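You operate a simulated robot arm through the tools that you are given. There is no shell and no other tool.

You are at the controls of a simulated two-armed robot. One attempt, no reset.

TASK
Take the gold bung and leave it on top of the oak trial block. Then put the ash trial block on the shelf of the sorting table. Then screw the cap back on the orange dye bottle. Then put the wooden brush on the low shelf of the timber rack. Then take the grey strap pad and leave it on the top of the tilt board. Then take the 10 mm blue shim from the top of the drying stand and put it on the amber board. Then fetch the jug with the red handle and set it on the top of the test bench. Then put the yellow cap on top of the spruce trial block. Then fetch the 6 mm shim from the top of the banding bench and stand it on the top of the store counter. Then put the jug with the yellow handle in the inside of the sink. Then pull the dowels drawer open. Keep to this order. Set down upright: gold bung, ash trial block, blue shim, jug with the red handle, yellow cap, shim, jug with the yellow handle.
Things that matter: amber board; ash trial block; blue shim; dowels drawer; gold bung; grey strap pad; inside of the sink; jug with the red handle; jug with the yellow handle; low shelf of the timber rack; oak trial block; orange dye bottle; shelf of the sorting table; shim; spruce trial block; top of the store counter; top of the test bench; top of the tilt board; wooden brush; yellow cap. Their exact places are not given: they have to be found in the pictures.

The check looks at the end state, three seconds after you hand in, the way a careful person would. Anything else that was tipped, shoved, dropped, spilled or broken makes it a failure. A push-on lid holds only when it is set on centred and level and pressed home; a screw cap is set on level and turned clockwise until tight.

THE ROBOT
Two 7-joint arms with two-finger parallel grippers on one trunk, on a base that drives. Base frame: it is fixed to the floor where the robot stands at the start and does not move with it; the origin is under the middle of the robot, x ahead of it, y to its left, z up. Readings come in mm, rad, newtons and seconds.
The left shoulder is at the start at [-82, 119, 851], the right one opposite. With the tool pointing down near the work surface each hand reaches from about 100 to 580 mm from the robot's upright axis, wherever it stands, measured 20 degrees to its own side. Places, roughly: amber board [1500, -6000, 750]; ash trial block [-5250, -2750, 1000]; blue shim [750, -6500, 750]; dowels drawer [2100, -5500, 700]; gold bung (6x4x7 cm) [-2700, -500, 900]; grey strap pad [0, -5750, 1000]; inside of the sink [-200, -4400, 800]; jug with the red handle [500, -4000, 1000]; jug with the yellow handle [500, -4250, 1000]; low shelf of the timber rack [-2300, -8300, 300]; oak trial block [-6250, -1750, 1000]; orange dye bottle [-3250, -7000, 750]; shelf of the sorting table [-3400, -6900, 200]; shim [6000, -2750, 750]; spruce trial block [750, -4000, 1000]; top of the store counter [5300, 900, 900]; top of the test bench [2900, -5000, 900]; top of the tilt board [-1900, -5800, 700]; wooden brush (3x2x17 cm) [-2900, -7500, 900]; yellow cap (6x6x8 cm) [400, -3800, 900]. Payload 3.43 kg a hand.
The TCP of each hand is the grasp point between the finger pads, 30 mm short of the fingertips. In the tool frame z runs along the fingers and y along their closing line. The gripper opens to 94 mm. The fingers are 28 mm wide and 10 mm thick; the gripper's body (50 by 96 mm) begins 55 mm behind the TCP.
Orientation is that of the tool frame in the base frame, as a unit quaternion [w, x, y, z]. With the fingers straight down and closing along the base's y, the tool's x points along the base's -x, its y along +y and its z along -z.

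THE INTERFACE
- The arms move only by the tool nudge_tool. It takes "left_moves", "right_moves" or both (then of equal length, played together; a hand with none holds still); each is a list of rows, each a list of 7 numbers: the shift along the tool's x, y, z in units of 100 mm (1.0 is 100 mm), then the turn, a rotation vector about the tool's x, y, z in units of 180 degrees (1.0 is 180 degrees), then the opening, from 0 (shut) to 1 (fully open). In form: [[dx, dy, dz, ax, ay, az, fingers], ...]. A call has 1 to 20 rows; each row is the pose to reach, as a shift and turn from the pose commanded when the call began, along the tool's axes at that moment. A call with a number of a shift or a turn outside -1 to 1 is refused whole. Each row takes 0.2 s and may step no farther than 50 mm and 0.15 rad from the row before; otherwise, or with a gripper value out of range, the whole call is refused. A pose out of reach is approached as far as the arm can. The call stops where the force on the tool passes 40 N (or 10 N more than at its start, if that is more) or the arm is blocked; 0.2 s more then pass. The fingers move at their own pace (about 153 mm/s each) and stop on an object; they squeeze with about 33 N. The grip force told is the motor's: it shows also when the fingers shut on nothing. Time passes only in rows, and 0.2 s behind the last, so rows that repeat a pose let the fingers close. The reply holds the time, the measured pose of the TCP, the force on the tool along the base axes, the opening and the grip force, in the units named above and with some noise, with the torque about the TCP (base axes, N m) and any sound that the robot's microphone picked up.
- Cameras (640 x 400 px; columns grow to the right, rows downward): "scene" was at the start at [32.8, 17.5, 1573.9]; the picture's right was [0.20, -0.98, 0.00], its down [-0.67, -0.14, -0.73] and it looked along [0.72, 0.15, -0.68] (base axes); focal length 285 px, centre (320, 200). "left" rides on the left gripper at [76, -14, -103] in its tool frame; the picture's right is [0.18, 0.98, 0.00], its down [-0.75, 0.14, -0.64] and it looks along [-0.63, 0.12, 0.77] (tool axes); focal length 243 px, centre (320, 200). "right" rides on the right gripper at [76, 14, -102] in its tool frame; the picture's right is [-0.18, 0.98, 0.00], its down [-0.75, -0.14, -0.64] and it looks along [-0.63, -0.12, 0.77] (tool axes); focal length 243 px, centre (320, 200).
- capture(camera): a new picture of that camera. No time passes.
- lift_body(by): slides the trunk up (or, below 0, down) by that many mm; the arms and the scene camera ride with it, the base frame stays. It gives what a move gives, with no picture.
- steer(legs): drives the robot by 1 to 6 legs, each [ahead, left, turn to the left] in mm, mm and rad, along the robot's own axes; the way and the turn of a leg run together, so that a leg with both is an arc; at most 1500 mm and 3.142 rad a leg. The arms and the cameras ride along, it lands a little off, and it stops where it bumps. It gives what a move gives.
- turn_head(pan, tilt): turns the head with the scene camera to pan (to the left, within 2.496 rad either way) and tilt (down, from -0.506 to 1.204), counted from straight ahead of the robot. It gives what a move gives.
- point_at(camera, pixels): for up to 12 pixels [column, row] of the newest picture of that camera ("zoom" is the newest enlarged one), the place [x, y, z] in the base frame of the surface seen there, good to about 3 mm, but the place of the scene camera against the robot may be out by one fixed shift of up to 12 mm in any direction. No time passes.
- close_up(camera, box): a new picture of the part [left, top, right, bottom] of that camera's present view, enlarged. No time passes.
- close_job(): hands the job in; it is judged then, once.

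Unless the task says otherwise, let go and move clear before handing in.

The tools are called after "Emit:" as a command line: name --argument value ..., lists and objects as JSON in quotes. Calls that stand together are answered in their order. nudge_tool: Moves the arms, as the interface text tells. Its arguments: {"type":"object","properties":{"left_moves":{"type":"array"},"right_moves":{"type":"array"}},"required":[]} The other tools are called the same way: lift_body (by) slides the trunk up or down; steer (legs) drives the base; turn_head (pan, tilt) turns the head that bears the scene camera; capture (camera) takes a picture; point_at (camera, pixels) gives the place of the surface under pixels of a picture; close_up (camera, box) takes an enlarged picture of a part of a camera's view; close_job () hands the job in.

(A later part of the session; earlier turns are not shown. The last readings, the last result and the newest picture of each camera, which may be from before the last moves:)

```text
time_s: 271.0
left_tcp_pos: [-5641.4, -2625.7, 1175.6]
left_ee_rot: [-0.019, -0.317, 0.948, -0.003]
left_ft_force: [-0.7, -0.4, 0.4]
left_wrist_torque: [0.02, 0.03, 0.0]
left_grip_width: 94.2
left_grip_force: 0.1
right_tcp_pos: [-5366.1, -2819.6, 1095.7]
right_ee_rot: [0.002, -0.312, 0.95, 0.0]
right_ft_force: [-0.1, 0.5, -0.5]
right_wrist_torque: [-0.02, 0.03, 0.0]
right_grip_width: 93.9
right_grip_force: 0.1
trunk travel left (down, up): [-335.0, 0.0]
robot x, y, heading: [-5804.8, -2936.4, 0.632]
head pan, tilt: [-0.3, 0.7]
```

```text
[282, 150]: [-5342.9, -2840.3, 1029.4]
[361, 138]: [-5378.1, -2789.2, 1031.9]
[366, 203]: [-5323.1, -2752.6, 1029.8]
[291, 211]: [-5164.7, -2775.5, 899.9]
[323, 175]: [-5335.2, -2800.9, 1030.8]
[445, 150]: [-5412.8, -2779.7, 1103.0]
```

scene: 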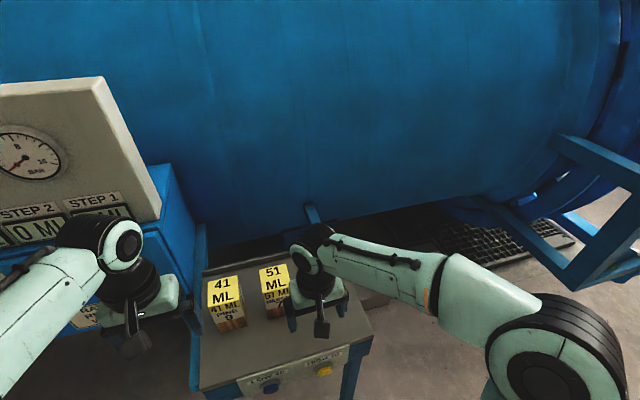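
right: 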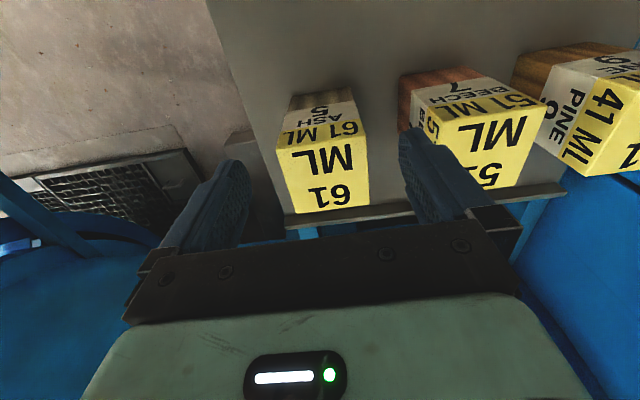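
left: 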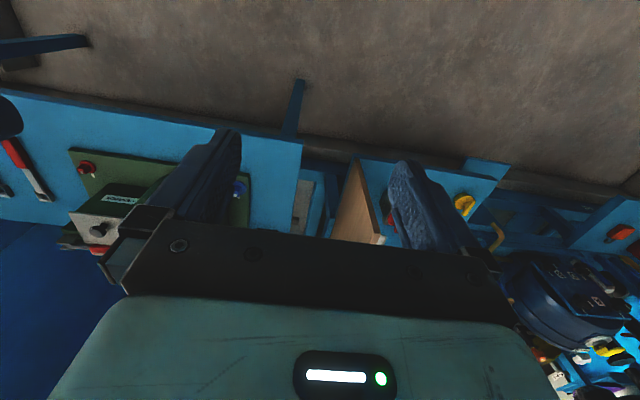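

The block centre is confirmed at (-5333,-2796.5). I'll move 40 mm forward, lower to TCP z≈995 and close.

Emit:
nudge_tool --right_moves '[[-0.4, -0.01, 0, 0, 0, 0, 1], [-0.4, -0.01, 0.4, 0, 0, 0, 1], [-0.4, -0.01, 0.8, 0, 0, 0, 1], [-0.4, -0.01, 1.0, 0, 0, 0, 1]]'

Emit:
nudge_tool --right_moves '[[0, 0, 0, 0, 0, 0, 0.3], [0, 0, 0, 0, 0, 0, 0.2], [0, 0, 0, 0, 0, 0, 0.2]]'

Emit:
capture --camera "right"

```text
time_s: 272.0
left_tcp_pos: [-5640.5, -2624.9, 1175.0]
left_ee_rot: [-0.019, -0.317, 0.948, -0.003]
left_ft_force: [0.5, -0.5, 0.6]
left_wrist_torque: [0.01, -0.03, 0.01]
left_grip_width: 94.1
left_grip_force: 0.1
right_tcp_pos: [-5332.3, -2795.4, 998.9]
right_ee_rot: [0.003, -0.312, 0.95, 0.0]
right_ft_force: [-1.1, -0.2, -0.2]
right_wrist_torque: [0.0, -0.02, -0.03]
right_grip_width: 93.9
right_grip_force: 0.2
trunk travel left (down, up): [-335.0, 0.0]
robot x, y, heading: [-5804.4, -2939.1, 0.632]
head pan, tilt: [-0.3, 0.7]
```

```text
time_s: 272.8
left_tcp_pos: [-5641.8, -2625.4, 1174.3]
left_ee_rot: [-0.02, -0.317, 0.948, -0.002]
left_ft_force: [-0.2, -0.5, 0.0]
left_wrist_torque: [0.02, -0.01, 0.0]
left_grip_width: 94.0
left_grip_force: 0.0
right_tcp_pos: [-5332.8, -2797.0, 998.6]
right_ee_rot: [0.002, -0.311, 0.95, 0.0]
right_ft_force: [0.7, -1.0, 0.1]
right_wrist_torque: [0.07, -0.1, -0.01]
right_grip_width: 74.1
right_grip_force: 32.9
trunk travel left (down, up): [-335.0, 0.0]
robot x, y, heading: [-5807.4, -2938.6, 0.629]
head pan, tilt: [-0.3, 0.7]
```

```text
taken
```

right: 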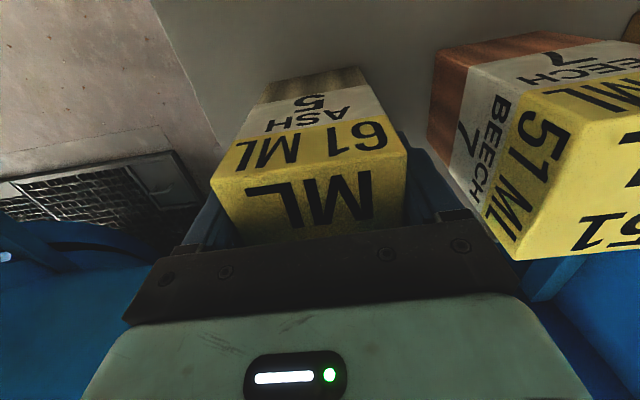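

Gripped at 74 mm. I'll lift straight up and draw it back.

Emit:
nudge_tool --right_moves '[[0, 0, -0.1, 0, 0, 0, 0.2], [0, 0, -0.3, 0, 0, 0, 0.2], [0, 0, -0.45, 0, 0, 0, 0.2]]'

Emit:
nudge_tool --right_moves '[[0.3, 0, -0.1, 0, 0, 0, 0.2], [0.6, 0, -0.2, 0, 0, 0, 0.2], [1.0, 0, -0.4, 0, 0, 0, 0.2]]'

Emit:
nudge_tool --right_moves '[[0.4, 0, -0.1, 0, 0, 0, 0.2], [0.8, 0, -0.1, 0, 0, 0, 0.2]]'

Emit:
capture --camera "right"

```text
time_s: 273.6
left_tcp_pos: [-5640.3, -2624.7, 1175.0]
left_ee_rot: [-0.019, -0.318, 0.948, -0.003]
left_ft_force: [-0.2, 0.1, -0.1]
left_wrist_torque: [0.02, 0.01, 0.02]
left_grip_width: 94.3
left_grip_force: 0.0
right_tcp_pos: [-5334.9, -2794.8, 1044.9]
right_ee_rot: [0.003, -0.313, 0.95, 0.0]
right_ft_force: [0.1, -0.6, -3.3]
right_wrist_torque: [-0.02, -0.03, -0.02]
right_grip_width: 74.6
right_grip_force: 32.9
trunk travel left (down, up): [-335.0, 0.0]
robot x, y, heading: [-5807.9, -2939.3, 0.632]
head pan, tilt: [-0.3, 0.7]
```

```text
time_s: 274.4
left_tcp_pos: [-5641.6, -2626.6, 1174.9]
left_ee_rot: [-0.02, -0.318, 0.948, -0.003]
left_ft_force: [0.3, -0.4, 0.2]
left_wrist_torque: [0.04, 0.0, 0.01]
left_grip_width: 94.0
left_grip_force: 0.0
right_tcp_pos: [-5415.0, -2856.3, 1082.8]
right_ee_rot: [0.003, -0.312, 0.95, 0.0]
right_ft_force: [-0.8, -0.2, -3.8]
right_wrist_torque: [0.0, 0.03, 0.01]
right_grip_width: 74.1
right_grip_force: 33.0
trunk travel left (down, up): [-335.0, 0.0]
robot x, y, heading: [-5803.0, -2941.7, 0.637]
head pan, tilt: [-0.3, 0.7]
```

```text
time_s: 275.0
left_tcp_pos: [-5641.1, -2625.9, 1174.7]
left_ee_rot: [-0.019, -0.317, 0.948, -0.004]
left_ft_force: [-0.8, 0.2, 0.7]
left_wrist_torque: [0.05, -0.01, 0.02]
left_grip_width: 94.0
left_grip_force: 0.2
right_tcp_pos: [-5481.5, -2903.1, 1092.6]
right_ee_rot: [0.003, -0.311, 0.95, 0.0]
right_ft_force: [-0.7, -0.1, -4.2]
right_wrist_torque: [-0.01, 0.02, -0.01]
right_grip_width: 74.5
right_grip_force: 33.2
trunk travel left (down, up): [-335.0, 0.0]
robot x, y, heading: [-5806.1, -2940.4, 0.639]
head pan, tilt: [-0.3, 0.7]
```

```text
taken
```

right: 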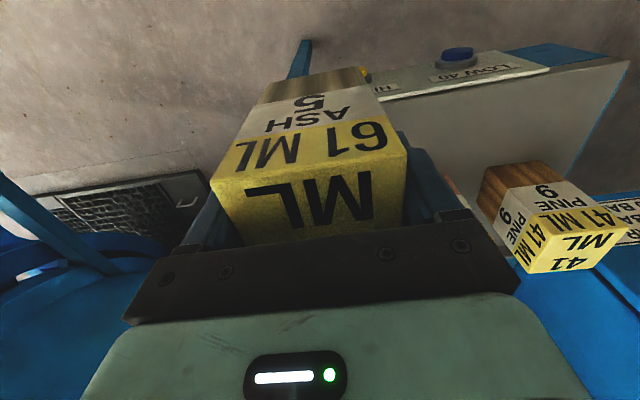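

The ash block is held (about 4 N). I'll back out, return through the gap, and look towards the sorting table.

Emit:
steer --legs '[[-250, 0, 0], [0, 0, -1.49], [1500, 0, 0], [0, 0, 0.28], [1150, 0, 0], [0, 0, -0.9]]'

Emit:
turn_head --pan 0.3 --tilt 0.4

Emit:
capture --camera "scene"

Emit:
capture --camera "right"

```text
time_s: 296.2
left_tcp_pos: [-3872.2, -5163.3, 1173.7]
left_ee_rot: [-0.012, 0.668, 0.744, 0.015]
left_ft_force: [0.7, 0.7, 0.4]
left_wrist_torque: [-0.05, 0.0, -0.03]
left_grip_width: 94.0
left_grip_force: 0.0
right_tcp_pos: [-4192.3, -5159.2, 1093.1]
right_ee_rot: [0.0, 0.673, 0.74, -0.003]
right_ft_force: [-0.4, 0.1, -4.2]
right_wrist_torque: [-0.01, -0.01, -0.01]
right_grip_width: 74.4
right_grip_force: 33.0
trunk travel left (down, up): [-335.0, 0.0]
robot x, y, heading: [-4056.4, -4856.4, -1.48]
head pan, tilt: [-0.3, 0.7]
```

```text
time_s: 297.2
left_tcp_pos: [-3872.7, -5162.5, 1175.3]
left_ee_rot: [-0.012, 0.668, 0.744, 0.015]
left_ft_force: [-0.5, 0.1, 0.3]
left_wrist_torque: [-0.06, 0.0, 0.01]
left_grip_width: 94.1
left_grip_force: 0.1
right_tcp_pos: [-4193.1, -5158.3, 1093.0]
right_ee_rot: [0.001, 0.673, 0.739, -0.001]
right_ft_force: [-0.3, 0.4, -4.9]
right_wrist_torque: [0.01, -0.01, 0.01]
right_grip_width: 74.5
right_grip_force: 32.7
trunk travel left (down, up): [-335.0, 0.0]
robot x, y, heading: [-4058.4, -4858.7, -1.476]
head pan, tilt: [0.3, 0.4]
```

```text
taken
```

scene: 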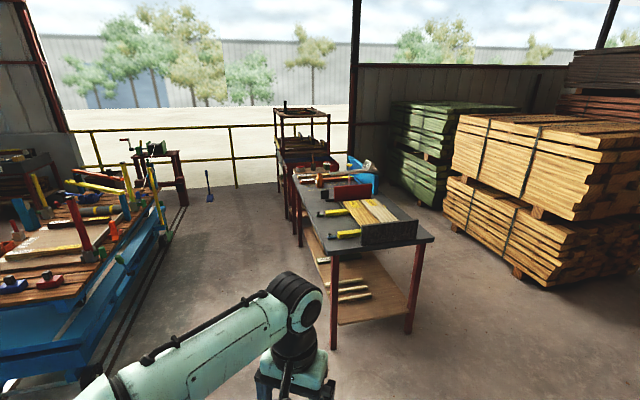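

```text
taken
```

right: 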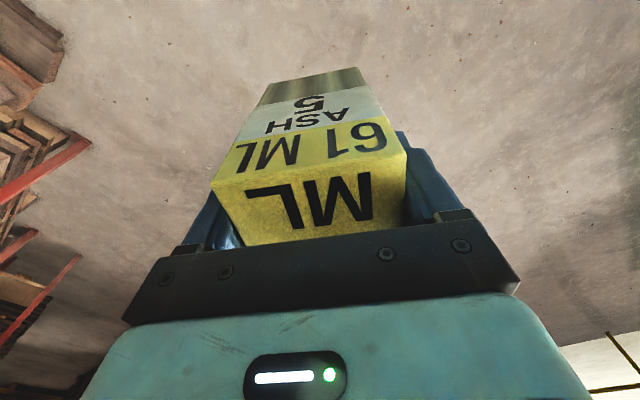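

The sorting table with a low shelf is ahead at (300-430,190-340). I'll measure it.

Emit:
point_at --camera "scene" --pixels '[[333, 345], [412, 325], [337, 320], [405, 308], [380, 290], [350, 265], [330, 250], [433, 240], [330, 252], [300, 215], [355, 297], [320, 185]]'

Emit:
close_up --camera "scene" --box '[260, 150, 460, 350]'

```text
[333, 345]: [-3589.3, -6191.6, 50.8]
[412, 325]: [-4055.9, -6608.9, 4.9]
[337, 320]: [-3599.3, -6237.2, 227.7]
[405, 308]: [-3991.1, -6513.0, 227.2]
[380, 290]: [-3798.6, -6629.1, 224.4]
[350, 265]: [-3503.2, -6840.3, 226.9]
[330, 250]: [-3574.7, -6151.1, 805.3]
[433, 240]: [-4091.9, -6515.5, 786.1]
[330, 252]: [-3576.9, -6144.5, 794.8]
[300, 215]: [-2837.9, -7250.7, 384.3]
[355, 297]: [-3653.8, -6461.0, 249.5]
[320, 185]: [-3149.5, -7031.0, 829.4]
```

```text
2.00 times, centred on (360, 250) of scene
```

zoom: 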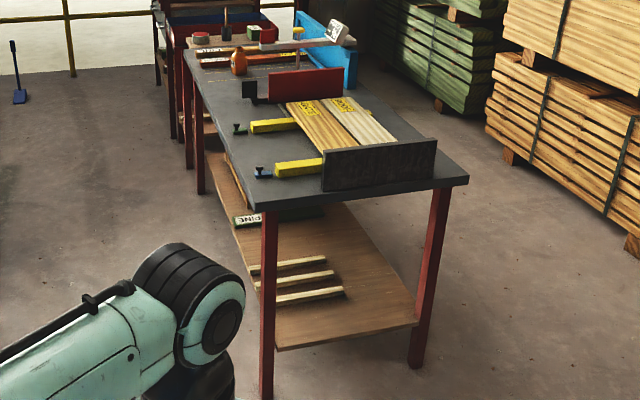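

The table's near end runs (-3577,-6148) to (-4092,-6515) at z≈800. The shelf is at z≈226, and its near-right part at about (-3835,-6491) is clear of the strips. I'll drive up and face along the table's long axis, standing well back so the forearm stays low.

Emit:
steer --legs '[[900, 0, 0], [0, 0, 0.526]]'

Emit:
turn_head --pan 0.0 --tilt 0.85

Emit:
capture --camera "scene"

```text
time_s: 303.4
left_tcp_pos: [-3661.2, -5917.8, 1175.3]
left_ee_rot: [-0.015, 0.452, 0.892, 0.012]
left_ft_force: [0.0, -0.3, 0.0]
left_wrist_torque: [0.0, 0.03, 0.03]
left_grip_width: 94.1
left_grip_force: 0.0
right_tcp_pos: [-3940.1, -6074.4, 1093.1]
right_ee_rot: [0.002, 0.456, 0.89, -0.002]
right_ft_force: [1.1, 0.2, -3.4]
right_wrist_torque: [0.03, 0.03, 0.01]
right_grip_width: 74.2
right_grip_force: 33.1
trunk travel left (down, up): [-335.0, 0.0]
robot x, y, heading: [-3973.9, -5748.0, -0.947]
head pan, tilt: [0.3, 0.4]
```

```text
time_s: 304.3
left_tcp_pos: [-3660.6, -5917.3, 1174.8]
left_ee_rot: [-0.015, 0.451, 0.892, 0.012]
left_ft_force: [-0.4, 0.3, -0.1]
left_wrist_torque: [-0.01, 0.01, 0.01]
left_grip_width: 94.0
left_grip_force: 0.0
right_tcp_pos: [-3939.6, -6074.5, 1092.5]
right_ee_rot: [0.001, 0.457, 0.889, -0.001]
right_ft_force: [0.5, -0.2, -4.1]
right_wrist_torque: [0.02, 0.02, -0.01]
right_grip_width: 74.1
right_grip_force: 33.3
trunk travel left (down, up): [-335.0, 0.0]
robot x, y, heading: [-3976.4, -5749.0, -0.949]
head pan, tilt: [0.0, 0.85]
```

```text
taken
```

scene: 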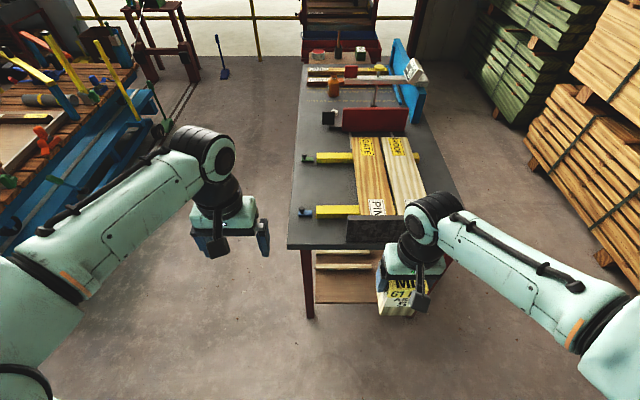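

Both hands are more than 230 mm short of the table end, so I can lower the trunk here safely.

Emit:
lift_body --by -335

Emit:
turn_head --pan -0.1 --tilt 0.7

Emit:
capture --camera "scene"

Emit:
capture --camera "left"

```text
time_s: 307.6
left_tcp_pos: [-3660.8, -5917.8, 840.5]
left_ee_rot: [-0.016, 0.451, 0.892, 0.011]
left_ft_force: [-0.3, -0.1, -0.3]
left_wrist_torque: [0.04, 0.01, -0.02]
left_grip_width: 94.0
left_grip_force: 0.1
right_tcp_pos: [-3939.6, -6075.6, 758.0]
right_ee_rot: [0.002, 0.457, 0.889, -0.001]
right_ft_force: [0.2, -0.4, -3.5]
right_wrist_torque: [0.0, -0.01, 0.03]
right_grip_width: 74.5
right_grip_force: 33.3
trunk travel left (down, up): [0.0, 335.0]
robot x, y, heading: [-3971.4, -5749.2, -0.95]
head pan, tilt: [0.0, 0.85]
```

```text
time_s: 308.3
left_tcp_pos: [-3660.4, -5918.2, 839.2]
left_ee_rot: [-0.016, 0.451, 0.892, 0.011]
left_ft_force: [-0.8, -0.8, 0.3]
left_wrist_torque: [0.0, 0.0, 0.01]
left_grip_width: 93.7
left_grip_force: 0.0
right_tcp_pos: [-3939.6, -6075.9, 757.4]
right_ee_rot: [0.001, 0.456, 0.89, -0.001]
right_ft_force: [0.8, 0.4, -4.0]
right_wrist_torque: [0.01, 0.0, 0.01]
right_grip_width: 74.2
right_grip_force: 32.9
trunk travel left (down, up): [0.0, 335.0]
robot x, y, heading: [-3974.1, -5748.8, -0.948]
head pan, tilt: [-0.099, 0.7]
```

```text
taken
```

scene: 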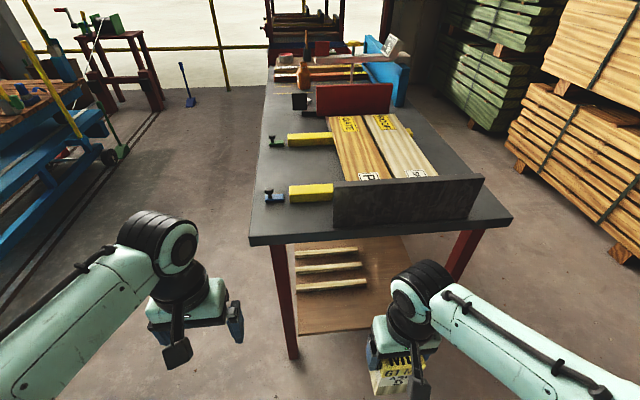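

```text
taken
```

left: 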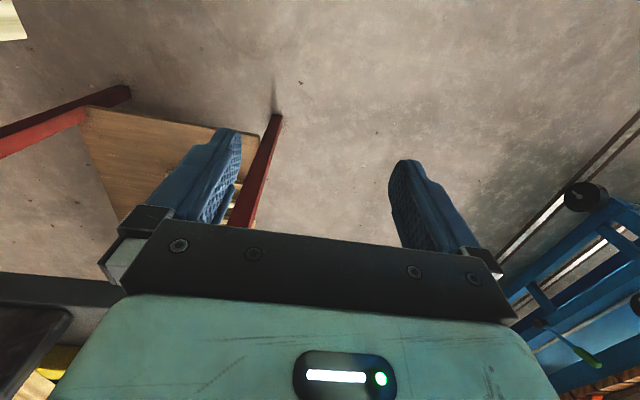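

The left camera sees the shelf's near end from (85,108) to (255,135). I'll measure from there.

Emit:
point_at --camera "left" --pixels '[[245, 133], [92, 113], [160, 123], [130, 150], [170, 150], [115, 180], [275, 120], [110, 95], [60, 290], [100, 285], [40, 150]]'

Emit:
point_at --camera "scene" --pixels '[[300, 332], [360, 325], [335, 310], [330, 288], [365, 282], [330, 265], [360, 248], [252, 240], [510, 220], [385, 300], [455, 275], [400, 250]]'

```text
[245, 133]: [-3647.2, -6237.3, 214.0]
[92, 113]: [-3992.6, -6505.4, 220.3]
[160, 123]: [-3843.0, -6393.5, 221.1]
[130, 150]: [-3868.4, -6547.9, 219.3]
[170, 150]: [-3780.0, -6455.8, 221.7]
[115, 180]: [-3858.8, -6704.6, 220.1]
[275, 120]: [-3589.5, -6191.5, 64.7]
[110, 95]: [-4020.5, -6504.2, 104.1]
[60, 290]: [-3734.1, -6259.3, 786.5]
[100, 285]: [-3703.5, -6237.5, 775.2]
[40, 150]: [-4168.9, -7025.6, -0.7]
```

```text
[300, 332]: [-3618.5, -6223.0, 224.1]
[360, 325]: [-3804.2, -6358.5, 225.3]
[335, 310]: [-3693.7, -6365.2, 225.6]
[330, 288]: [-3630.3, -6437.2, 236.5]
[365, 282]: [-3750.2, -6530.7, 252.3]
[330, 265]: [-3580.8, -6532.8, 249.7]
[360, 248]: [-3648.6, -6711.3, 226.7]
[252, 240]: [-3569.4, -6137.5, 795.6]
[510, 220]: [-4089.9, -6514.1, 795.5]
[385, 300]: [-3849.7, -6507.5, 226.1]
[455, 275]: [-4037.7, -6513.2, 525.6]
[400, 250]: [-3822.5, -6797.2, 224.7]
```

The shelf (z≈220.5) has a clear spot at about (-3866,-6504), 75 mm in from its end and right of the strips. I'll position the base so the spot is about 550 ahead and 119 right.

Emit:
steer --legs '[[126, -235, 0.015]]'

Emit:
nudge_tool --right_moves '[[0, 0, 0.4, 0, 0, 0, 0.2], [0, 0, 0.8, 0, 0, 0, 0.2], [0, 0, 1.0, 0, 0, 0, 0.2]]'

Emit:
nudge_tool --right_moves '[[0, 0, 0.4, 0, 0, 0, 0.2], [0, 0, 0.8, 0, 0, 0, 0.2], [0, 0, 1.0, 0, 0, 0, 0.2]]'

Emit:
nudge_tool --right_moves '[[0, 0, 0.4, 0, 0, 0, 0.2], [0, 0, 0.8, 0, 0, 0, 0.2], [0, 0, 1.0, 0, 0, 0, 0.2]]'

```text
time_s: 311.0
left_tcp_pos: [-3774.6, -6151.6, 839.8]
left_ee_rot: [-0.016, 0.445, 0.895, 0.011]
left_ft_force: [0.0, -0.9, -0.7]
left_wrist_torque: [0.0, 0.0, -0.01]
left_grip_width: 94.1
left_grip_force: 0.1
right_tcp_pos: [-4051.2, -6314.7, 757.2]
right_ee_rot: [0.001, 0.45, 0.893, -0.001]
right_ft_force: [-1.2, 0.2, -4.0]
right_wrist_torque: [0.05, -0.03, 0.0]
right_grip_width: 74.3
right_grip_force: 32.5
trunk travel left (down, up): [0.0, 335.0]
robot x, y, heading: [-4090.8, -5987.7, -0.936]
head pan, tilt: [-0.099, 0.7]
```

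```text
time_s: 311.8
left_tcp_pos: [-3774.0, -6154.2, 839.7]
left_ee_rot: [-0.016, 0.445, 0.896, 0.011]
left_ft_force: [-0.2, 0.0, -0.2]
left_wrist_torque: [0.04, -0.01, 0.02]
left_grip_width: 94.0
left_grip_force: 0.1
right_tcp_pos: [-4050.7, -6315.8, 657.0]
right_ee_rot: [0.002, 0.45, 0.893, -0.002]
right_ft_force: [-0.3, 0.1, -3.8]
right_wrist_torque: [0.02, 0.01, -0.01]
right_grip_width: 73.9
right_grip_force: 33.3
trunk travel left (down, up): [0.0, 335.0]
robot x, y, heading: [-4083.9, -5985.8, -0.934]
head pan, tilt: [-0.099, 0.7]
```

```text
time_s: 312.6
left_tcp_pos: [-3774.5, -6152.5, 839.2]
left_ee_rot: [-0.016, 0.445, 0.896, 0.011]
left_ft_force: [0.0, 0.0, 0.0]
left_wrist_torque: [0.01, 0.04, 0.03]
left_grip_width: 94.2
left_grip_force: 0.0
right_tcp_pos: [-4052.9, -6316.4, 556.9]
right_ee_rot: [0.002, 0.451, 0.893, -0.002]
right_ft_force: [0.2, -0.7, -4.1]
right_wrist_torque: [0.04, -0.02, 0.01]
right_grip_width: 74.4
right_grip_force: 32.7
trunk travel left (down, up): [0.0, 335.0]
robot x, y, heading: [-4089.5, -5991.5, -0.936]
head pan, tilt: [-0.099, 0.7]
```

```text
time_s: 313.4
left_tcp_pos: [-3775.4, -6153.3, 839.0]
left_ee_rot: [-0.016, 0.444, 0.896, 0.012]
left_ft_force: [-0.3, -0.1, -0.5]
left_wrist_torque: [-0.04, 0.04, 0.0]
left_grip_width: 93.8
left_grip_force: 0.0
right_tcp_pos: [-4052.4, -6315.9, 458.1]
right_ee_rot: [0.002, 0.45, 0.893, -0.002]
right_ft_force: [0.0, -0.7, -4.0]
right_wrist_torque: [0.0, 0.0, 0.04]
right_grip_width: 74.2
right_grip_force: 33.1
trunk travel left (down, up): [0.0, 335.0]
robot x, y, heading: [-4089.6, -5988.5, -0.936]
head pan, tilt: [-0.099, 0.7]
```

Emit:
nudge_tool --right_moves '[[0, 0, 0.4, 0, 0, 0, 0.2], [0, 0, 0.8, 0, 0, 0, 0.2], [0, 0.1, 1.0, 0, 0, 0, 0.2], [-0.1, 0.3, 1.0, 0, 0, 0, 0.2], [-0.2, 0.376, 1.0, 0, 0, 0, 0.2]]'

Emit:
capture --camera "scene"

Emit:
capture --camera "right"

Emit:
capture --camera "left"

```text
time_s: 314.6
left_tcp_pos: [-3775.7, -6151.9, 839.9]
left_ee_rot: [-0.015, 0.445, 0.895, 0.012]
left_ft_force: [0.1, -0.5, -0.1]
left_wrist_torque: [0.02, 0.01, 0.02]
left_grip_width: 94.1
left_grip_force: 0.1
right_tcp_pos: [-4009.5, -6310.6, 358.8]
right_ee_rot: [0.002, 0.45, 0.893, -0.002]
right_ft_force: [-0.6, -0.2, -3.8]
right_wrist_torque: [0.01, 0.03, 0.01]
right_grip_width: 74.4
right_grip_force: 33.5
trunk travel left (down, up): [0.0, 335.0]
robot x, y, heading: [-4087.3, -5987.7, -0.933]
head pan, tilt: [-0.099, 0.7]
```

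```text
taken
```

scene: 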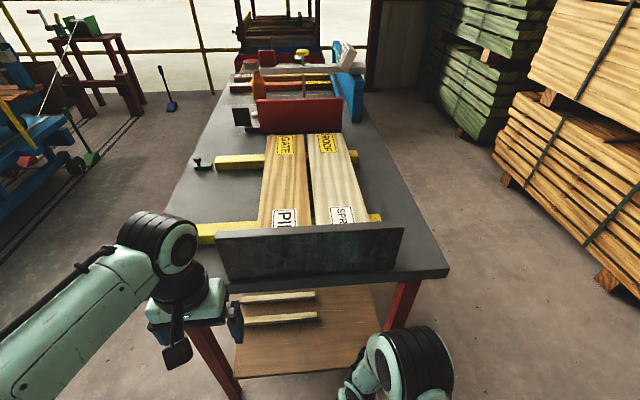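

```text
taken
```

right: 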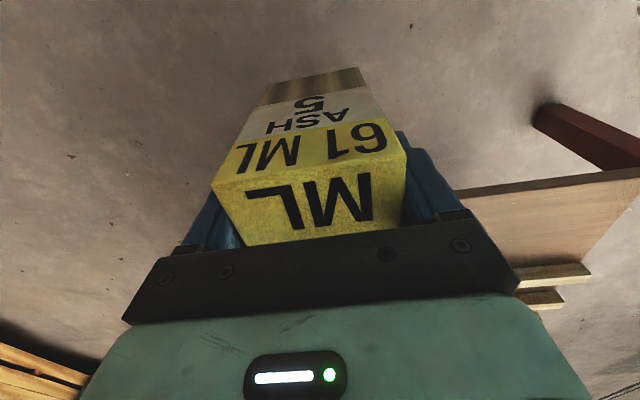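

```text
taken
```

left: 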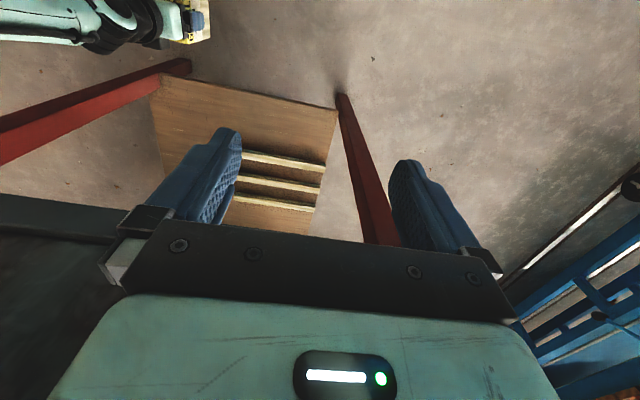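

Emit:
point_at --camera "left" --pixels '[[165, 78], [250, 92], [320, 104], [190, 110], [210, 100], [180, 130], [245, 155], [185, 66], [200, 85]]'

```text
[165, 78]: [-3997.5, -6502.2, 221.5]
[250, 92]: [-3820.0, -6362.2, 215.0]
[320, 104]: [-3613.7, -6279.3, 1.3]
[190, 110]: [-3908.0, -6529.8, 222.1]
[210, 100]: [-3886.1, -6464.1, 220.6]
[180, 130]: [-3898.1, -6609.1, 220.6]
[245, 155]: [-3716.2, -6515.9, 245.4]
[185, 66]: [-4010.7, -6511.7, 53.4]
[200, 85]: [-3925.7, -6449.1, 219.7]
```

Everything agrees. I'll move forward 241 mm at this height (block bottom about 40 mm above the shelf).

Emit:
nudge_tool --right_moves '[[-0.3, 0, 0, 0, 0, 0, 0.2], [-0.6, 0, 0, 0, 0, 0, 0.2], [-0.9, 0, 0, 0, 0, 0, 0.2], [-1.0, 0, 0, 0, 0, 0, 0.2]]'

Emit:
nudge_tool --right_moves '[[-0.3, 0, 0, 0, 0, 0, 0.2], [-0.6, 0, 0, 0, 0, 0, 0.2], [-0.9, 0, 0, 0, 0, 0, 0.2], [-1.0, 0, 0, 0, 0, 0, 0.2]]'

Emit:
capture --camera "left"

Emit:
capture --camera "scene"

```text
time_s: 315.6
left_tcp_pos: [-3773.7, -6152.1, 840.4]
left_ee_rot: [-0.016, 0.444, 0.896, 0.011]
left_ft_force: [0.4, 0.0, -0.2]
left_wrist_torque: [0.03, 0.01, 0.01]
left_grip_width: 93.9
left_grip_force: 0.1
right_tcp_pos: [-3949.6, -6390.5, 358.4]
right_ee_rot: [0.001, 0.451, 0.893, -0.001]
right_ft_force: [-0.4, -0.5, -4.3]
right_wrist_torque: [0.03, 0.02, 0.02]
right_grip_width: 74.3
right_grip_force: 33.4
trunk travel left (down, up): [0.0, 335.0]
robot x, y, heading: [-4089.0, -5987.1, -0.934]
head pan, tilt: [-0.099, 0.7]
```

```text
time_s: 316.6
left_tcp_pos: [-3775.9, -6153.0, 840.0]
left_ee_rot: [-0.016, 0.444, 0.896, 0.012]
left_ft_force: [-0.2, -0.8, 0.5]
left_wrist_torque: [0.02, -0.01, 0.02]
left_grip_width: 94.3
left_grip_force: 0.0
right_tcp_pos: [-3890.4, -6470.8, 358.7]
right_ee_rot: [0.001, 0.45, 0.893, -0.002]
right_ft_force: [-0.2, -0.7, -4.6]
right_wrist_torque: [0.02, 0.0, 0.01]
right_grip_width: 73.9
right_grip_force: 33.3
trunk travel left (down, up): [0.0, 335.0]
robot x, y, heading: [-4091.3, -5986.0, -0.934]
head pan, tilt: [-0.099, 0.7]
```

```text
taken
```

left: 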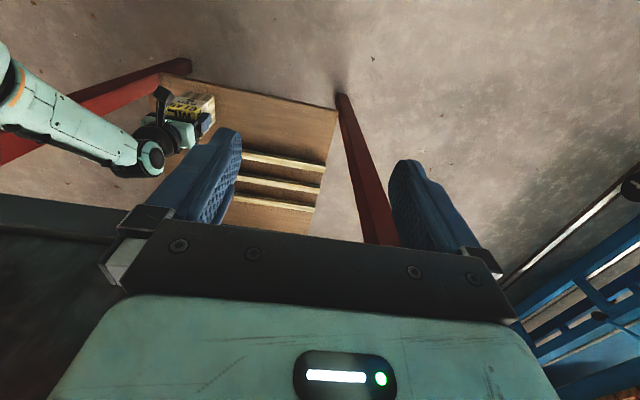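

```text
taken
```

scene: 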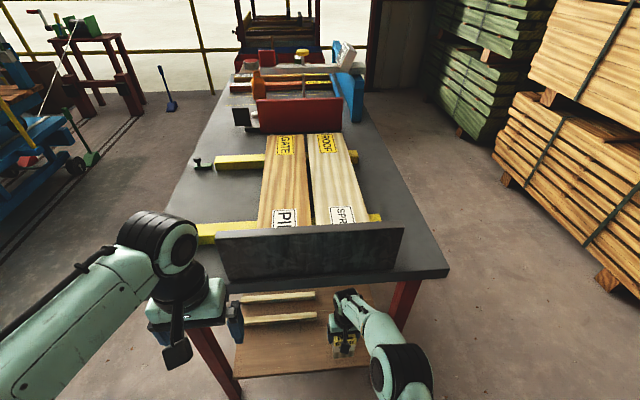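

The block is under the table top with good clearance. I'll go another 41 mm forward and then down gently.

Emit:
nudge_tool --right_moves '[[-0.41, 0, 0, 0, 0, 0, 0.2], [-0.41, 0, 0.2, 0, 0, 0, 0.2], [-0.41, 0, 0.35, 0, 0, 0, 0.2]]'

Emit:
nudge_tool --right_moves '[[0, 0, 0.02, 0, 0, 0, 0.2], [0, 0, 0.04, 0, 0, 0, 0.2]]'

Emit:
nudge_tool --right_moves '[[0, 0, 0.02, 0, 0, 0, 0.2], [0, 0, 0.03, 0, 0, 0, 0.2]]'

```text
time_s: 317.4
left_tcp_pos: [-3775.7, -6152.7, 839.2]
left_ee_rot: [-0.016, 0.445, 0.895, 0.011]
left_ft_force: [-0.1, 0.7, 0.1]
left_wrist_torque: [0.03, 0.0, -0.01]
left_grip_width: 94.2
left_grip_force: 0.0
right_tcp_pos: [-3878.3, -6492.0, 327.3]
right_ee_rot: [0.002, 0.45, 0.893, -0.002]
right_ft_force: [-0.3, 0.4, -4.1]
right_wrist_torque: [0.04, 0.01, 0.0]
right_grip_width: 74.4
right_grip_force: 33.0
right hand out of reach, approached as far as the arm can: row 1, 2, 3
trunk travel left (down, up): [0.0, 335.0]
robot x, y, heading: [-4089.2, -5984.6, -0.936]
head pan, tilt: [-0.099, 0.7]
```

```text
time_s: 318.0
left_tcp_pos: [-3774.4, -6152.8, 838.5]
left_ee_rot: [-0.016, 0.445, 0.895, 0.011]
left_ft_force: [-0.5, 0.1, -0.4]
left_wrist_torque: [-0.02, 0.0, -0.01]
left_grip_width: 94.0
left_grip_force: 0.0
right_tcp_pos: [-3877.9, -6492.9, 324.4]
right_ee_rot: [0.002, 0.45, 0.893, -0.002]
right_ft_force: [0.4, -0.8, -4.7]
right_wrist_torque: [0.01, 0.0, 0.04]
right_grip_width: 73.9
right_grip_force: 33.3
trunk travel left (down, up): [0.0, 335.0]
robot x, y, heading: [-4090.2, -5990.9, -0.933]
head pan, tilt: [-0.099, 0.7]
```

```text
time_s: 318.6
left_tcp_pos: [-3774.5, -6153.2, 839.4]
left_ee_rot: [-0.015, 0.444, 0.896, 0.012]
left_ft_force: [-0.1, 0.5, 0.2]
left_wrist_torque: [0.0, 0.02, 0.02]
left_grip_width: 94.1
left_grip_force: 0.0
right_tcp_pos: [-3878.8, -6491.6, 321.6]
right_ee_rot: [0.001, 0.45, 0.893, -0.002]
right_ft_force: [0.4, 0.0, -3.4]
right_wrist_torque: [0.03, 0.0, 0.02]
right_grip_width: 74.1
right_grip_force: 32.7
trunk travel left (down, up): [0.0, 335.0]
robot x, y, heading: [-4091.0, -5991.4, -0.932]
head pan, tilt: [-0.099, 0.7]
```

It's at the reach edge but 63 mm deep on the shelf, which is enough. I'll continue lowering to contact.

Emit:
nudge_tool --right_moves '[[0.02, 0, 0.02, 0, 0, 0, 0.2], [0.02, 0, 0.03, 0, 0, 0, 0.2]]'

Emit:
nudge_tool --right_moves '[[0, 0, 0.015, 0, 0, 0, 0.2], [0, 0, 0.025, 0, 0, 0, 0.2]]'

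Emit:
close_up --camera "left" --box '[100, 50, 300, 175]'

```text
time_s: 319.2
left_tcp_pos: [-3775.7, -6152.6, 840.6]
left_ee_rot: [-0.016, 0.445, 0.896, 0.011]
left_ft_force: [0.5, 0.4, 0.9]
left_wrist_torque: [0.01, 0.0, -0.01]
left_grip_width: 94.0
left_grip_force: 0.0
right_tcp_pos: [-3878.1, -6490.7, 319.4]
right_ee_rot: [0.002, 0.45, 0.893, -0.002]
right_ft_force: [-0.5, 1.8, 2.7]
right_wrist_torque: [0.1, -0.24, 0.08]
right_grip_width: 74.4
right_grip_force: 32.7
trunk travel left (down, up): [0.0, 335.0]
robot x, y, heading: [-4089.8, -5988.4, -0.933]
head pan, tilt: [-0.099, 0.7]
```

```text
time_s: 319.8
left_tcp_pos: [-3775.8, -6151.4, 840.6]
left_ee_rot: [-0.015, 0.445, 0.895, 0.011]
left_ft_force: [0.4, 0.6, 0.1]
left_wrist_torque: [0.0, 0.02, -0.01]
left_grip_width: 94.0
left_grip_force: 0.1
right_tcp_pos: [-3878.3, -6491.7, 319.1]
right_ee_rot: [0.004, 0.451, 0.893, -0.003]
right_ft_force: [-2.8, 2.4, 23.8]
right_wrist_torque: [0.66, 0.18, 0.05]
right_grip_width: 74.3
right_grip_force: 33.1
trunk travel left (down, up): [0.0, 335.0]
robot x, y, heading: [-4088.7, -5987.8, -0.933]
head pan, tilt: [-0.099, 0.7]
```

```text
3.20 times, centred on (200, 112) of left
```

zoom: 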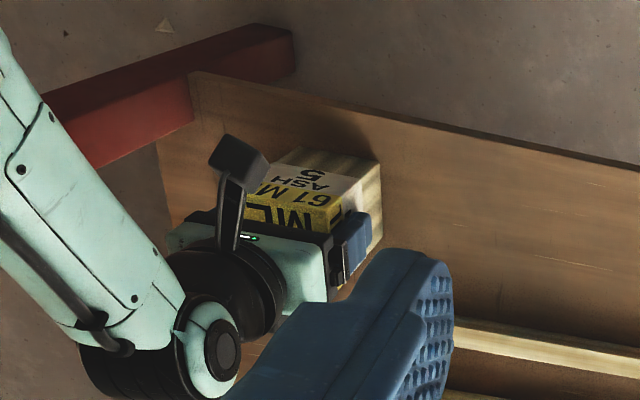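

Contact (24 N). I'll ease off, open, and withdraw up and back.

Emit:
nudge_tool --right_moves '[[0, 0, -0.02, 0, 0, 0, 0.2], [0, 0, -0.02, 0, 0, 0, 0.6], [0, 0, -0.02, 0, 0, 0, 1], [0, 0, -0.02, 0, 0, 0, 1]]'

Emit:
nudge_tool --right_moves '[[0, 0, -0.2, 0, 0, 0, 1], [0.05, 0, -0.5, 0, 0, 0, 1], [0.1, 0, -0.9, 0, 0, 0, 1], [0.5, 0, -0.95, 0, 0, 0, 1], [0.9, 0, -0.95, 0, 0, 0, 1]]'

Emit:
capture --camera "left"

```text
time_s: 320.8
left_tcp_pos: [-3775.2, -6152.8, 840.1]
left_ee_rot: [-0.015, 0.445, 0.895, 0.012]
left_ft_force: [0.6, 0.0, -0.1]
left_wrist_torque: [-0.01, -0.01, 0.01]
left_grip_width: 93.9
left_grip_force: 0.0
right_tcp_pos: [-3880.2, -6490.4, 317.7]
right_ee_rot: [0.001, 0.451, 0.893, -0.001]
right_ft_force: [-0.8, -0.4, 0.2]
right_wrist_torque: [0.0, 0.02, 0.02]
right_grip_width: 94.0
right_grip_force: 0.0
trunk travel left (down, up): [0.0, 335.0]
robot x, y, heading: [-4088.9, -5986.8, -0.933]
head pan, tilt: [-0.099, 0.7]
```

```text
time_s: 322.0
left_tcp_pos: [-3775.0, -6152.2, 839.7]
left_ee_rot: [-0.016, 0.445, 0.895, 0.012]
left_ft_force: [-1.1, 0.8, -0.2]
left_wrist_torque: [0.0, 0.03, 0.02]
left_grip_width: 94.2
left_grip_force: 0.1
right_tcp_pos: [-3931.1, -6417.3, 412.4]
right_ee_rot: [0.002, 0.45, 0.893, -0.002]
right_ft_force: [-0.1, 1.1, 0.2]
right_wrist_torque: [0.01, -0.02, 0.01]
right_grip_width: 94.1
right_grip_force: 0.1
trunk travel left (down, up): [0.0, 335.0]
robot x, y, heading: [-4087.3, -5991.8, -0.93]
head pan, tilt: [-0.099, 0.7]
```

```text
taken
```

left: 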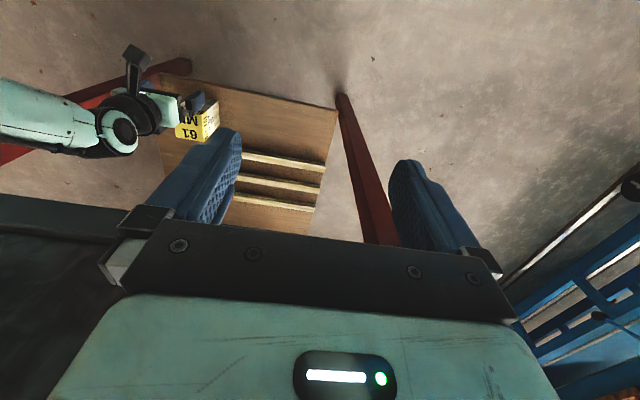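

The ash block stands on the shelf. I'll withdraw the right hand fully from under the table.

Emit:
nudge_tool --right_moves '[[0.4, 0, 0, 0, 0, 0, 1], [0.8, 0, 0, 0, 0, 0, 1], [1.0, 0, -0.1, 0, 0, 0, 1]]'

Emit:
nudge_tool --right_moves '[[0.4, 0, -0.2, 0, 0, 0, 1], [0.7, 0, -0.5, 0, 0, 0, 1], [0.7, 0, -0.9, 0, 0, 0, 1]]'

Emit:
capture --camera "right"

Emit:
lift_body --by 335

Emit:
turn_head --pan 0.1 --tilt 0.5

Emit:
capture --camera "scene"

```text
time_s: 322.8
left_tcp_pos: [-3775.0, -6153.2, 840.5]
left_ee_rot: [-0.015, 0.445, 0.895, 0.012]
left_ft_force: [-0.2, -0.6, 0.1]
left_wrist_torque: [0.01, 0.04, 0.01]
left_grip_width: 94.2
left_grip_force: 0.0
right_tcp_pos: [-3992.7, -6336.7, 421.7]
right_ee_rot: [0.002, 0.451, 0.893, -0.002]
right_ft_force: [0.3, -0.5, 0.9]
right_wrist_torque: [0.0, 0.0, -0.02]
right_grip_width: 93.8
right_grip_force: 0.1
trunk travel left (down, up): [0.0, 335.0]
robot x, y, heading: [-4088.3, -5985.3, -0.931]
head pan, tilt: [-0.099, 0.7]
```

```text
time_s: 323.6
left_tcp_pos: [-3774.7, -6152.5, 839.8]
left_ee_rot: [-0.015, 0.444, 0.896, 0.012]
left_ft_force: [-0.1, -0.2, 1.1]
left_wrist_torque: [0.0, 0.0, 0.0]
left_grip_width: 94.3
left_grip_force: 0.0
right_tcp_pos: [-4034.0, -6279.8, 513.0]
right_ee_rot: [0.002, 0.451, 0.893, -0.001]
right_ft_force: [-0.3, -0.5, 0.1]
right_wrist_torque: [0.02, 0.0, 0.05]
right_grip_width: 94.1
right_grip_force: 0.0
trunk travel left (down, up): [0.0, 335.0]
robot x, y, heading: [-4092.4, -5986.3, -0.931]
head pan, tilt: [-0.099, 0.7]
```

```text
taken
```

right: 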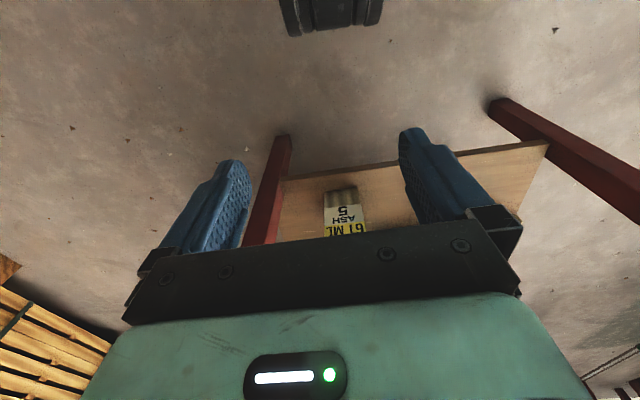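

```text
time_s: 326.9
left_tcp_pos: [-3775.9, -6151.9, 1174.9]
left_ee_rot: [-0.016, 0.445, 0.895, 0.011]
left_ft_force: [0.0, 1.2, -0.1]
left_wrist_torque: [0.0, -0.01, -0.01]
left_grip_width: 94.1
left_grip_force: 0.0
right_tcp_pos: [-4033.4, -6281.0, 846.7]
right_ee_rot: [0.001, 0.451, 0.893, -0.001]
right_ft_force: [-0.2, -0.2, 0.4]
right_wrist_torque: [-0.01, -0.03, -0.03]
right_grip_width: 94.0
right_grip_force: 0.0
trunk travel left (down, up): [-335.0, 0.0]
robot x, y, heading: [-4088.7, -5991.0, -0.938]
head pan, tilt: [-0.099, 0.7]
```

```text
time_s: 327.6
left_tcp_pos: [-3774.4, -6153.0, 1174.8]
left_ee_rot: [-0.015, 0.444, 0.896, 0.012]
left_ft_force: [0.6, -0.4, 0.4]
left_wrist_torque: [0.0, -0.02, -0.01]
left_grip_width: 94.0
left_grip_force: 0.0
right_tcp_pos: [-4033.4, -6280.4, 846.5]
right_ee_rot: [0.002, 0.45, 0.893, -0.002]
right_ft_force: [0.1, -0.4, 0.4]
right_wrist_torque: [0.01, 0.02, 0.0]
right_grip_width: 94.1
right_grip_force: 0.0
trunk travel left (down, up): [-335.0, 0.0]
robot x, y, heading: [-4090.9, -5989.9, -0.938]
head pan, tilt: [0.099, 0.499]
```

```text
taken
```

scene: 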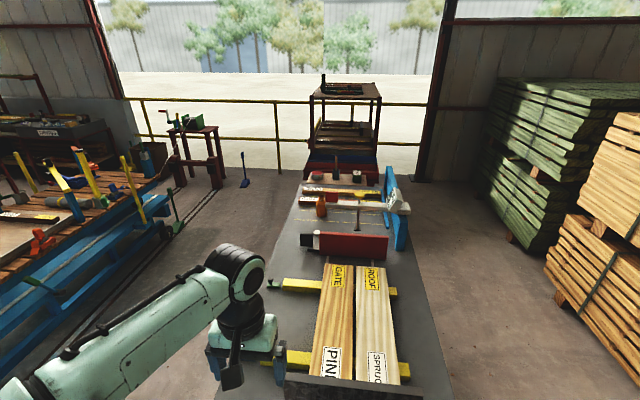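

The ash block is standing on the shelf. Now I'll look at the far end of the sorting table, where an orange bottle shows at (320,207).

Emit:
close_up --camera "scene" --box '[270, 150, 430, 250]'

Emit:
point_at --camera "zoom" --pixels '[[203, 235], [200, 205], [203, 260], [190, 105], [265, 75], [335, 90], [505, 150], [320, 195], [150, 350], [520, 330], [140, 140], [430, 100]]'

```text
4.00 times, centred on (350, 200) of scene
```

zoom: 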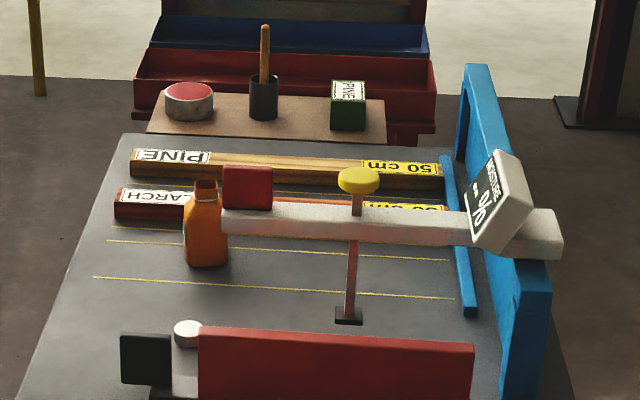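

```text
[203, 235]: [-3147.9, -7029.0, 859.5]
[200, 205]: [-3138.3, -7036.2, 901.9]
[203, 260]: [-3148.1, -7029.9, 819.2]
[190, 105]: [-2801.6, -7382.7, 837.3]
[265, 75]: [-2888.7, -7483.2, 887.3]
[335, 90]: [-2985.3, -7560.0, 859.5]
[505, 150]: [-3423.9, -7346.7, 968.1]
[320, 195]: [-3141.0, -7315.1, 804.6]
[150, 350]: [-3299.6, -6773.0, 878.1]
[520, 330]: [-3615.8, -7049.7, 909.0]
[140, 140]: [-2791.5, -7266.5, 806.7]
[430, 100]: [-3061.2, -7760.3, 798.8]
```

Emit:
point_at --camera "scene" --pixels '[[180, 235], [245, 185], [160, 215], [215, 188], [265, 230], [240, 210], [130, 260], [270, 180], [310, 180], [80, 300], [200, 260], [135, 215]]'

Emit:
close_up --camera "scene" --box '[0, 80, 300, 268]'

```text
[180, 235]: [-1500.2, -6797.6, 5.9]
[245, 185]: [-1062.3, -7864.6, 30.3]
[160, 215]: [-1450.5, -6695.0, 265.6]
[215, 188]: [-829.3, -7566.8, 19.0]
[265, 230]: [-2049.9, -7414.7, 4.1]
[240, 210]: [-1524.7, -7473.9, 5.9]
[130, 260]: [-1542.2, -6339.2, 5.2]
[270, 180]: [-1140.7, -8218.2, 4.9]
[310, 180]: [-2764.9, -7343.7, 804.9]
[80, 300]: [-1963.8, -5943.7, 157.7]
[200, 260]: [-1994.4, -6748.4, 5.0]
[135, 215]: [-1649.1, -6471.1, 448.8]
```

```text
2.13 times, centred on (150, 174) of scene
```

zoom: 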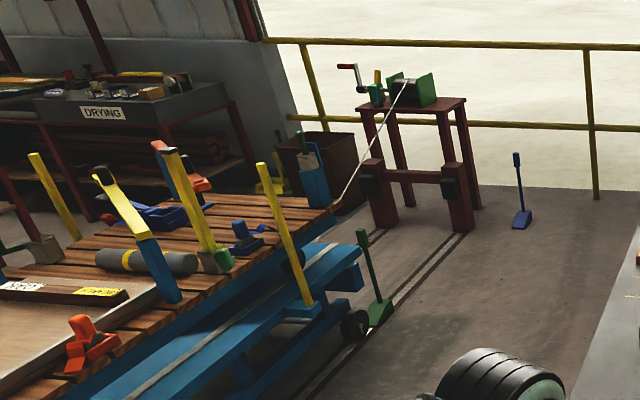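

The aisle between the trolley and this table is about 1.4 m wide. I'll raise the right hand, back off, and go round to the table's left side by the bottle.

Emit:
nudge_tool --right_moves '[[0, 0, -0.4, 0, 0, 0, 1], [0, 0, -0.8, 0, 0, 0, 1], [0, 0, -1.0, 0, 0, 0, 1]]'

Emit:
nudge_tool --right_moves '[[0, 0, -0.4, 0, 0, 0, 1], [-0.2, 0, -0.8, 0, 0, 0, 1], [-0.4, 0, -1.0, 0, 0, 0, 1]]'

Emit:
steer --legs '[[-250, 0, 0], [0, 0, 0.96], [1250, 0, 0], [0, 0, -2.52], [0, 842, 0]]'

Emit:
turn_head --pan 0.0 --tilt 0.7

Emit:
capture --camera "scene"

```text
time_s: 328.4
left_tcp_pos: [-3774.5, -6152.2, 1174.6]
left_ee_rot: [-0.016, 0.444, 0.896, 0.012]
left_ft_force: [-0.5, 0.3, 0.1]
left_wrist_torque: [-0.03, 0.01, -0.02]
left_grip_width: 93.9
left_grip_force: 0.0
right_tcp_pos: [-4035.3, -6279.3, 948.1]
right_ee_rot: [0.001, 0.451, 0.893, -0.001]
right_ft_force: [-0.1, 0.0, -0.6]
right_wrist_torque: [-0.01, 0.04, 0.02]
right_grip_width: 93.9
right_grip_force: 0.1
trunk travel left (down, up): [-335.0, 0.0]
robot x, y, heading: [-4092.5, -5985.7, -0.929]
head pan, tilt: [0.099, 0.499]
```

```text
time_s: 329.2
left_tcp_pos: [-3774.8, -6152.2, 1175.5]
left_ee_rot: [-0.016, 0.445, 0.895, 0.012]
left_ft_force: [0.2, -0.5, 0.9]
left_wrist_torque: [0.0, 0.0, 0.04]
left_grip_width: 94.0
left_grip_force: 0.0
right_tcp_pos: [-4009.6, -6312.4, 1046.5]
right_ee_rot: [0.001, 0.45, 0.893, -0.002]
right_ft_force: [-0.2, -0.6, 0.5]
right_wrist_torque: [0.0, 0.01, 0.01]
right_grip_width: 94.0
right_grip_force: 0.2
trunk travel left (down, up): [-335.0, 0.0]
robot x, y, heading: [-4089.4, -5988.3, -0.937]
head pan, tilt: [0.099, 0.499]
```

```text
time_s: 352.8
left_tcp_pos: [-2606.3, -6748.5, 1174.6]
left_ee_rot: [-0.003, 0.945, 0.328, 0.019]
left_ft_force: [0.1, 0.6, 0.3]
left_wrist_torque: [0.01, -0.01, 0.01]
left_grip_width: 93.8
left_grip_force: 0.1
right_tcp_pos: [-2770.9, -6515.7, 1047.3]
right_ee_rot: [0.0, 0.946, 0.323, -0.001]
right_ft_force: [-0.9, 0.0, 0.4]
right_wrist_torque: [0.04, 0.0, 0.0]
right_grip_width: 93.7
right_grip_force: 0.0
trunk travel left (down, up): [-335.0, 0.0]
robot x, y, heading: [-2446.2, -6432.0, -2.481]
head pan, tilt: [0.099, 0.499]
```

```text
time_s: 353.5
left_tcp_pos: [-2605.4, -6748.9, 1176.1]
left_ee_rot: [-0.003, 0.944, 0.328, 0.019]
left_ft_force: [-0.1, -0.1, -0.1]
left_wrist_torque: [0.02, 0.01, 0.01]
left_grip_width: 94.0
left_grip_force: 0.0
right_tcp_pos: [-2771.0, -6515.7, 1047.0]
right_ee_rot: [-0.001, 0.947, 0.322, -0.002]
right_ft_force: [0.3, -0.9, -0.5]
right_wrist_torque: [0.04, 0.0, 0.01]
right_grip_width: 94.0
right_grip_force: 0.0
trunk travel left (down, up): [-335.0, 0.0]
robot x, y, heading: [-2449.5, -6427.0, -2.484]
head pan, tilt: [0.0, 0.7]
```

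```text
taken
```

scene: 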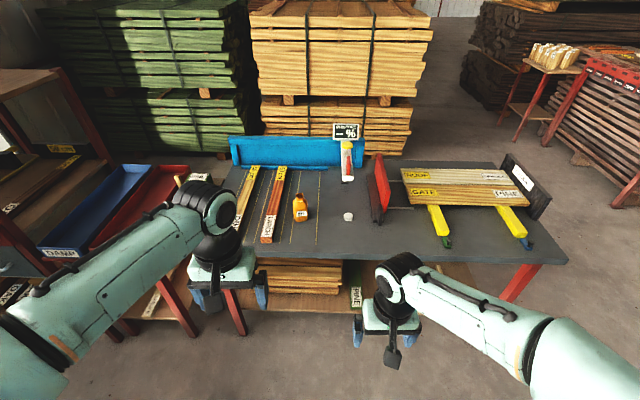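

Now the orange bottle is at (300,207), with a white cap lying at (348,216). I'll zoom in and measure both.

Emit:
close_up --camera "scene" --box '[240, 150, 400, 260]'

Emit:
point_at --camera "zoom" --pixels '[[240, 180], [238, 205], [241, 240], [241, 275], [432, 260], [432, 268], [417, 262], [447, 262], [240, 290], [432, 285], [350, 390], [150, 390]]'

```text
3.64 times, centred on (320, 205) of scene
```

zoom: 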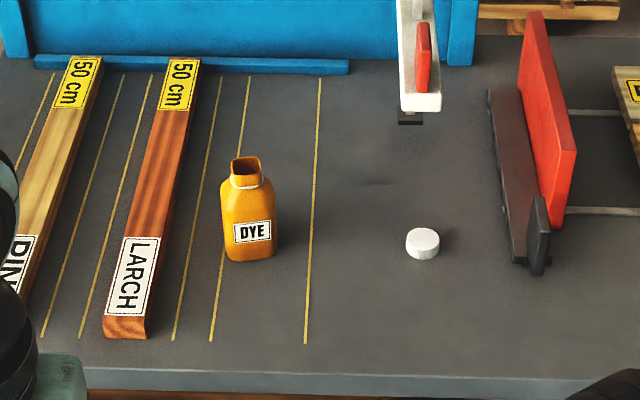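

```text
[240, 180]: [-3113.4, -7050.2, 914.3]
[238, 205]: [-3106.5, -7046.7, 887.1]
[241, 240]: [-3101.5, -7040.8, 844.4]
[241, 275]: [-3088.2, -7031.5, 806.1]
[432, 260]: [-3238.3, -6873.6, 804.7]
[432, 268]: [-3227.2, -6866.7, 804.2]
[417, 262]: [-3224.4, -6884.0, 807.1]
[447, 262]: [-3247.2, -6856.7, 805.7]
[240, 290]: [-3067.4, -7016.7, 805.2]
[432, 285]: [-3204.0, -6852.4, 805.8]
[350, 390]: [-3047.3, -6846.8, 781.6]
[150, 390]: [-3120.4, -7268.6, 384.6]
```

The cap (white, about 30 mm) lies at about (-3238,-6873), and the bottle stands at (-3113,-7049) with its open neck at z≈920. I'll check what stands to the left before moving in.

Emit:
point_at --camera "scene" --pixels '[[190, 175], [110, 250], [150, 205], [185, 330], [240, 325], [60, 80], [175, 230], [250, 245], [560, 262], [120, 335]]'

```text
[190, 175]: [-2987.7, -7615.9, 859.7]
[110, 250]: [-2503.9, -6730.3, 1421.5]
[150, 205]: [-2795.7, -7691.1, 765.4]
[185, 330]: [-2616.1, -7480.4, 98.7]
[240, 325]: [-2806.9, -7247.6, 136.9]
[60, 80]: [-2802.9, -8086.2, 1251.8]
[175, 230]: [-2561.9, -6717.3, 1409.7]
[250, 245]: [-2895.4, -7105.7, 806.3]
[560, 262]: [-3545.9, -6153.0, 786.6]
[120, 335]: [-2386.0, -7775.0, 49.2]
```

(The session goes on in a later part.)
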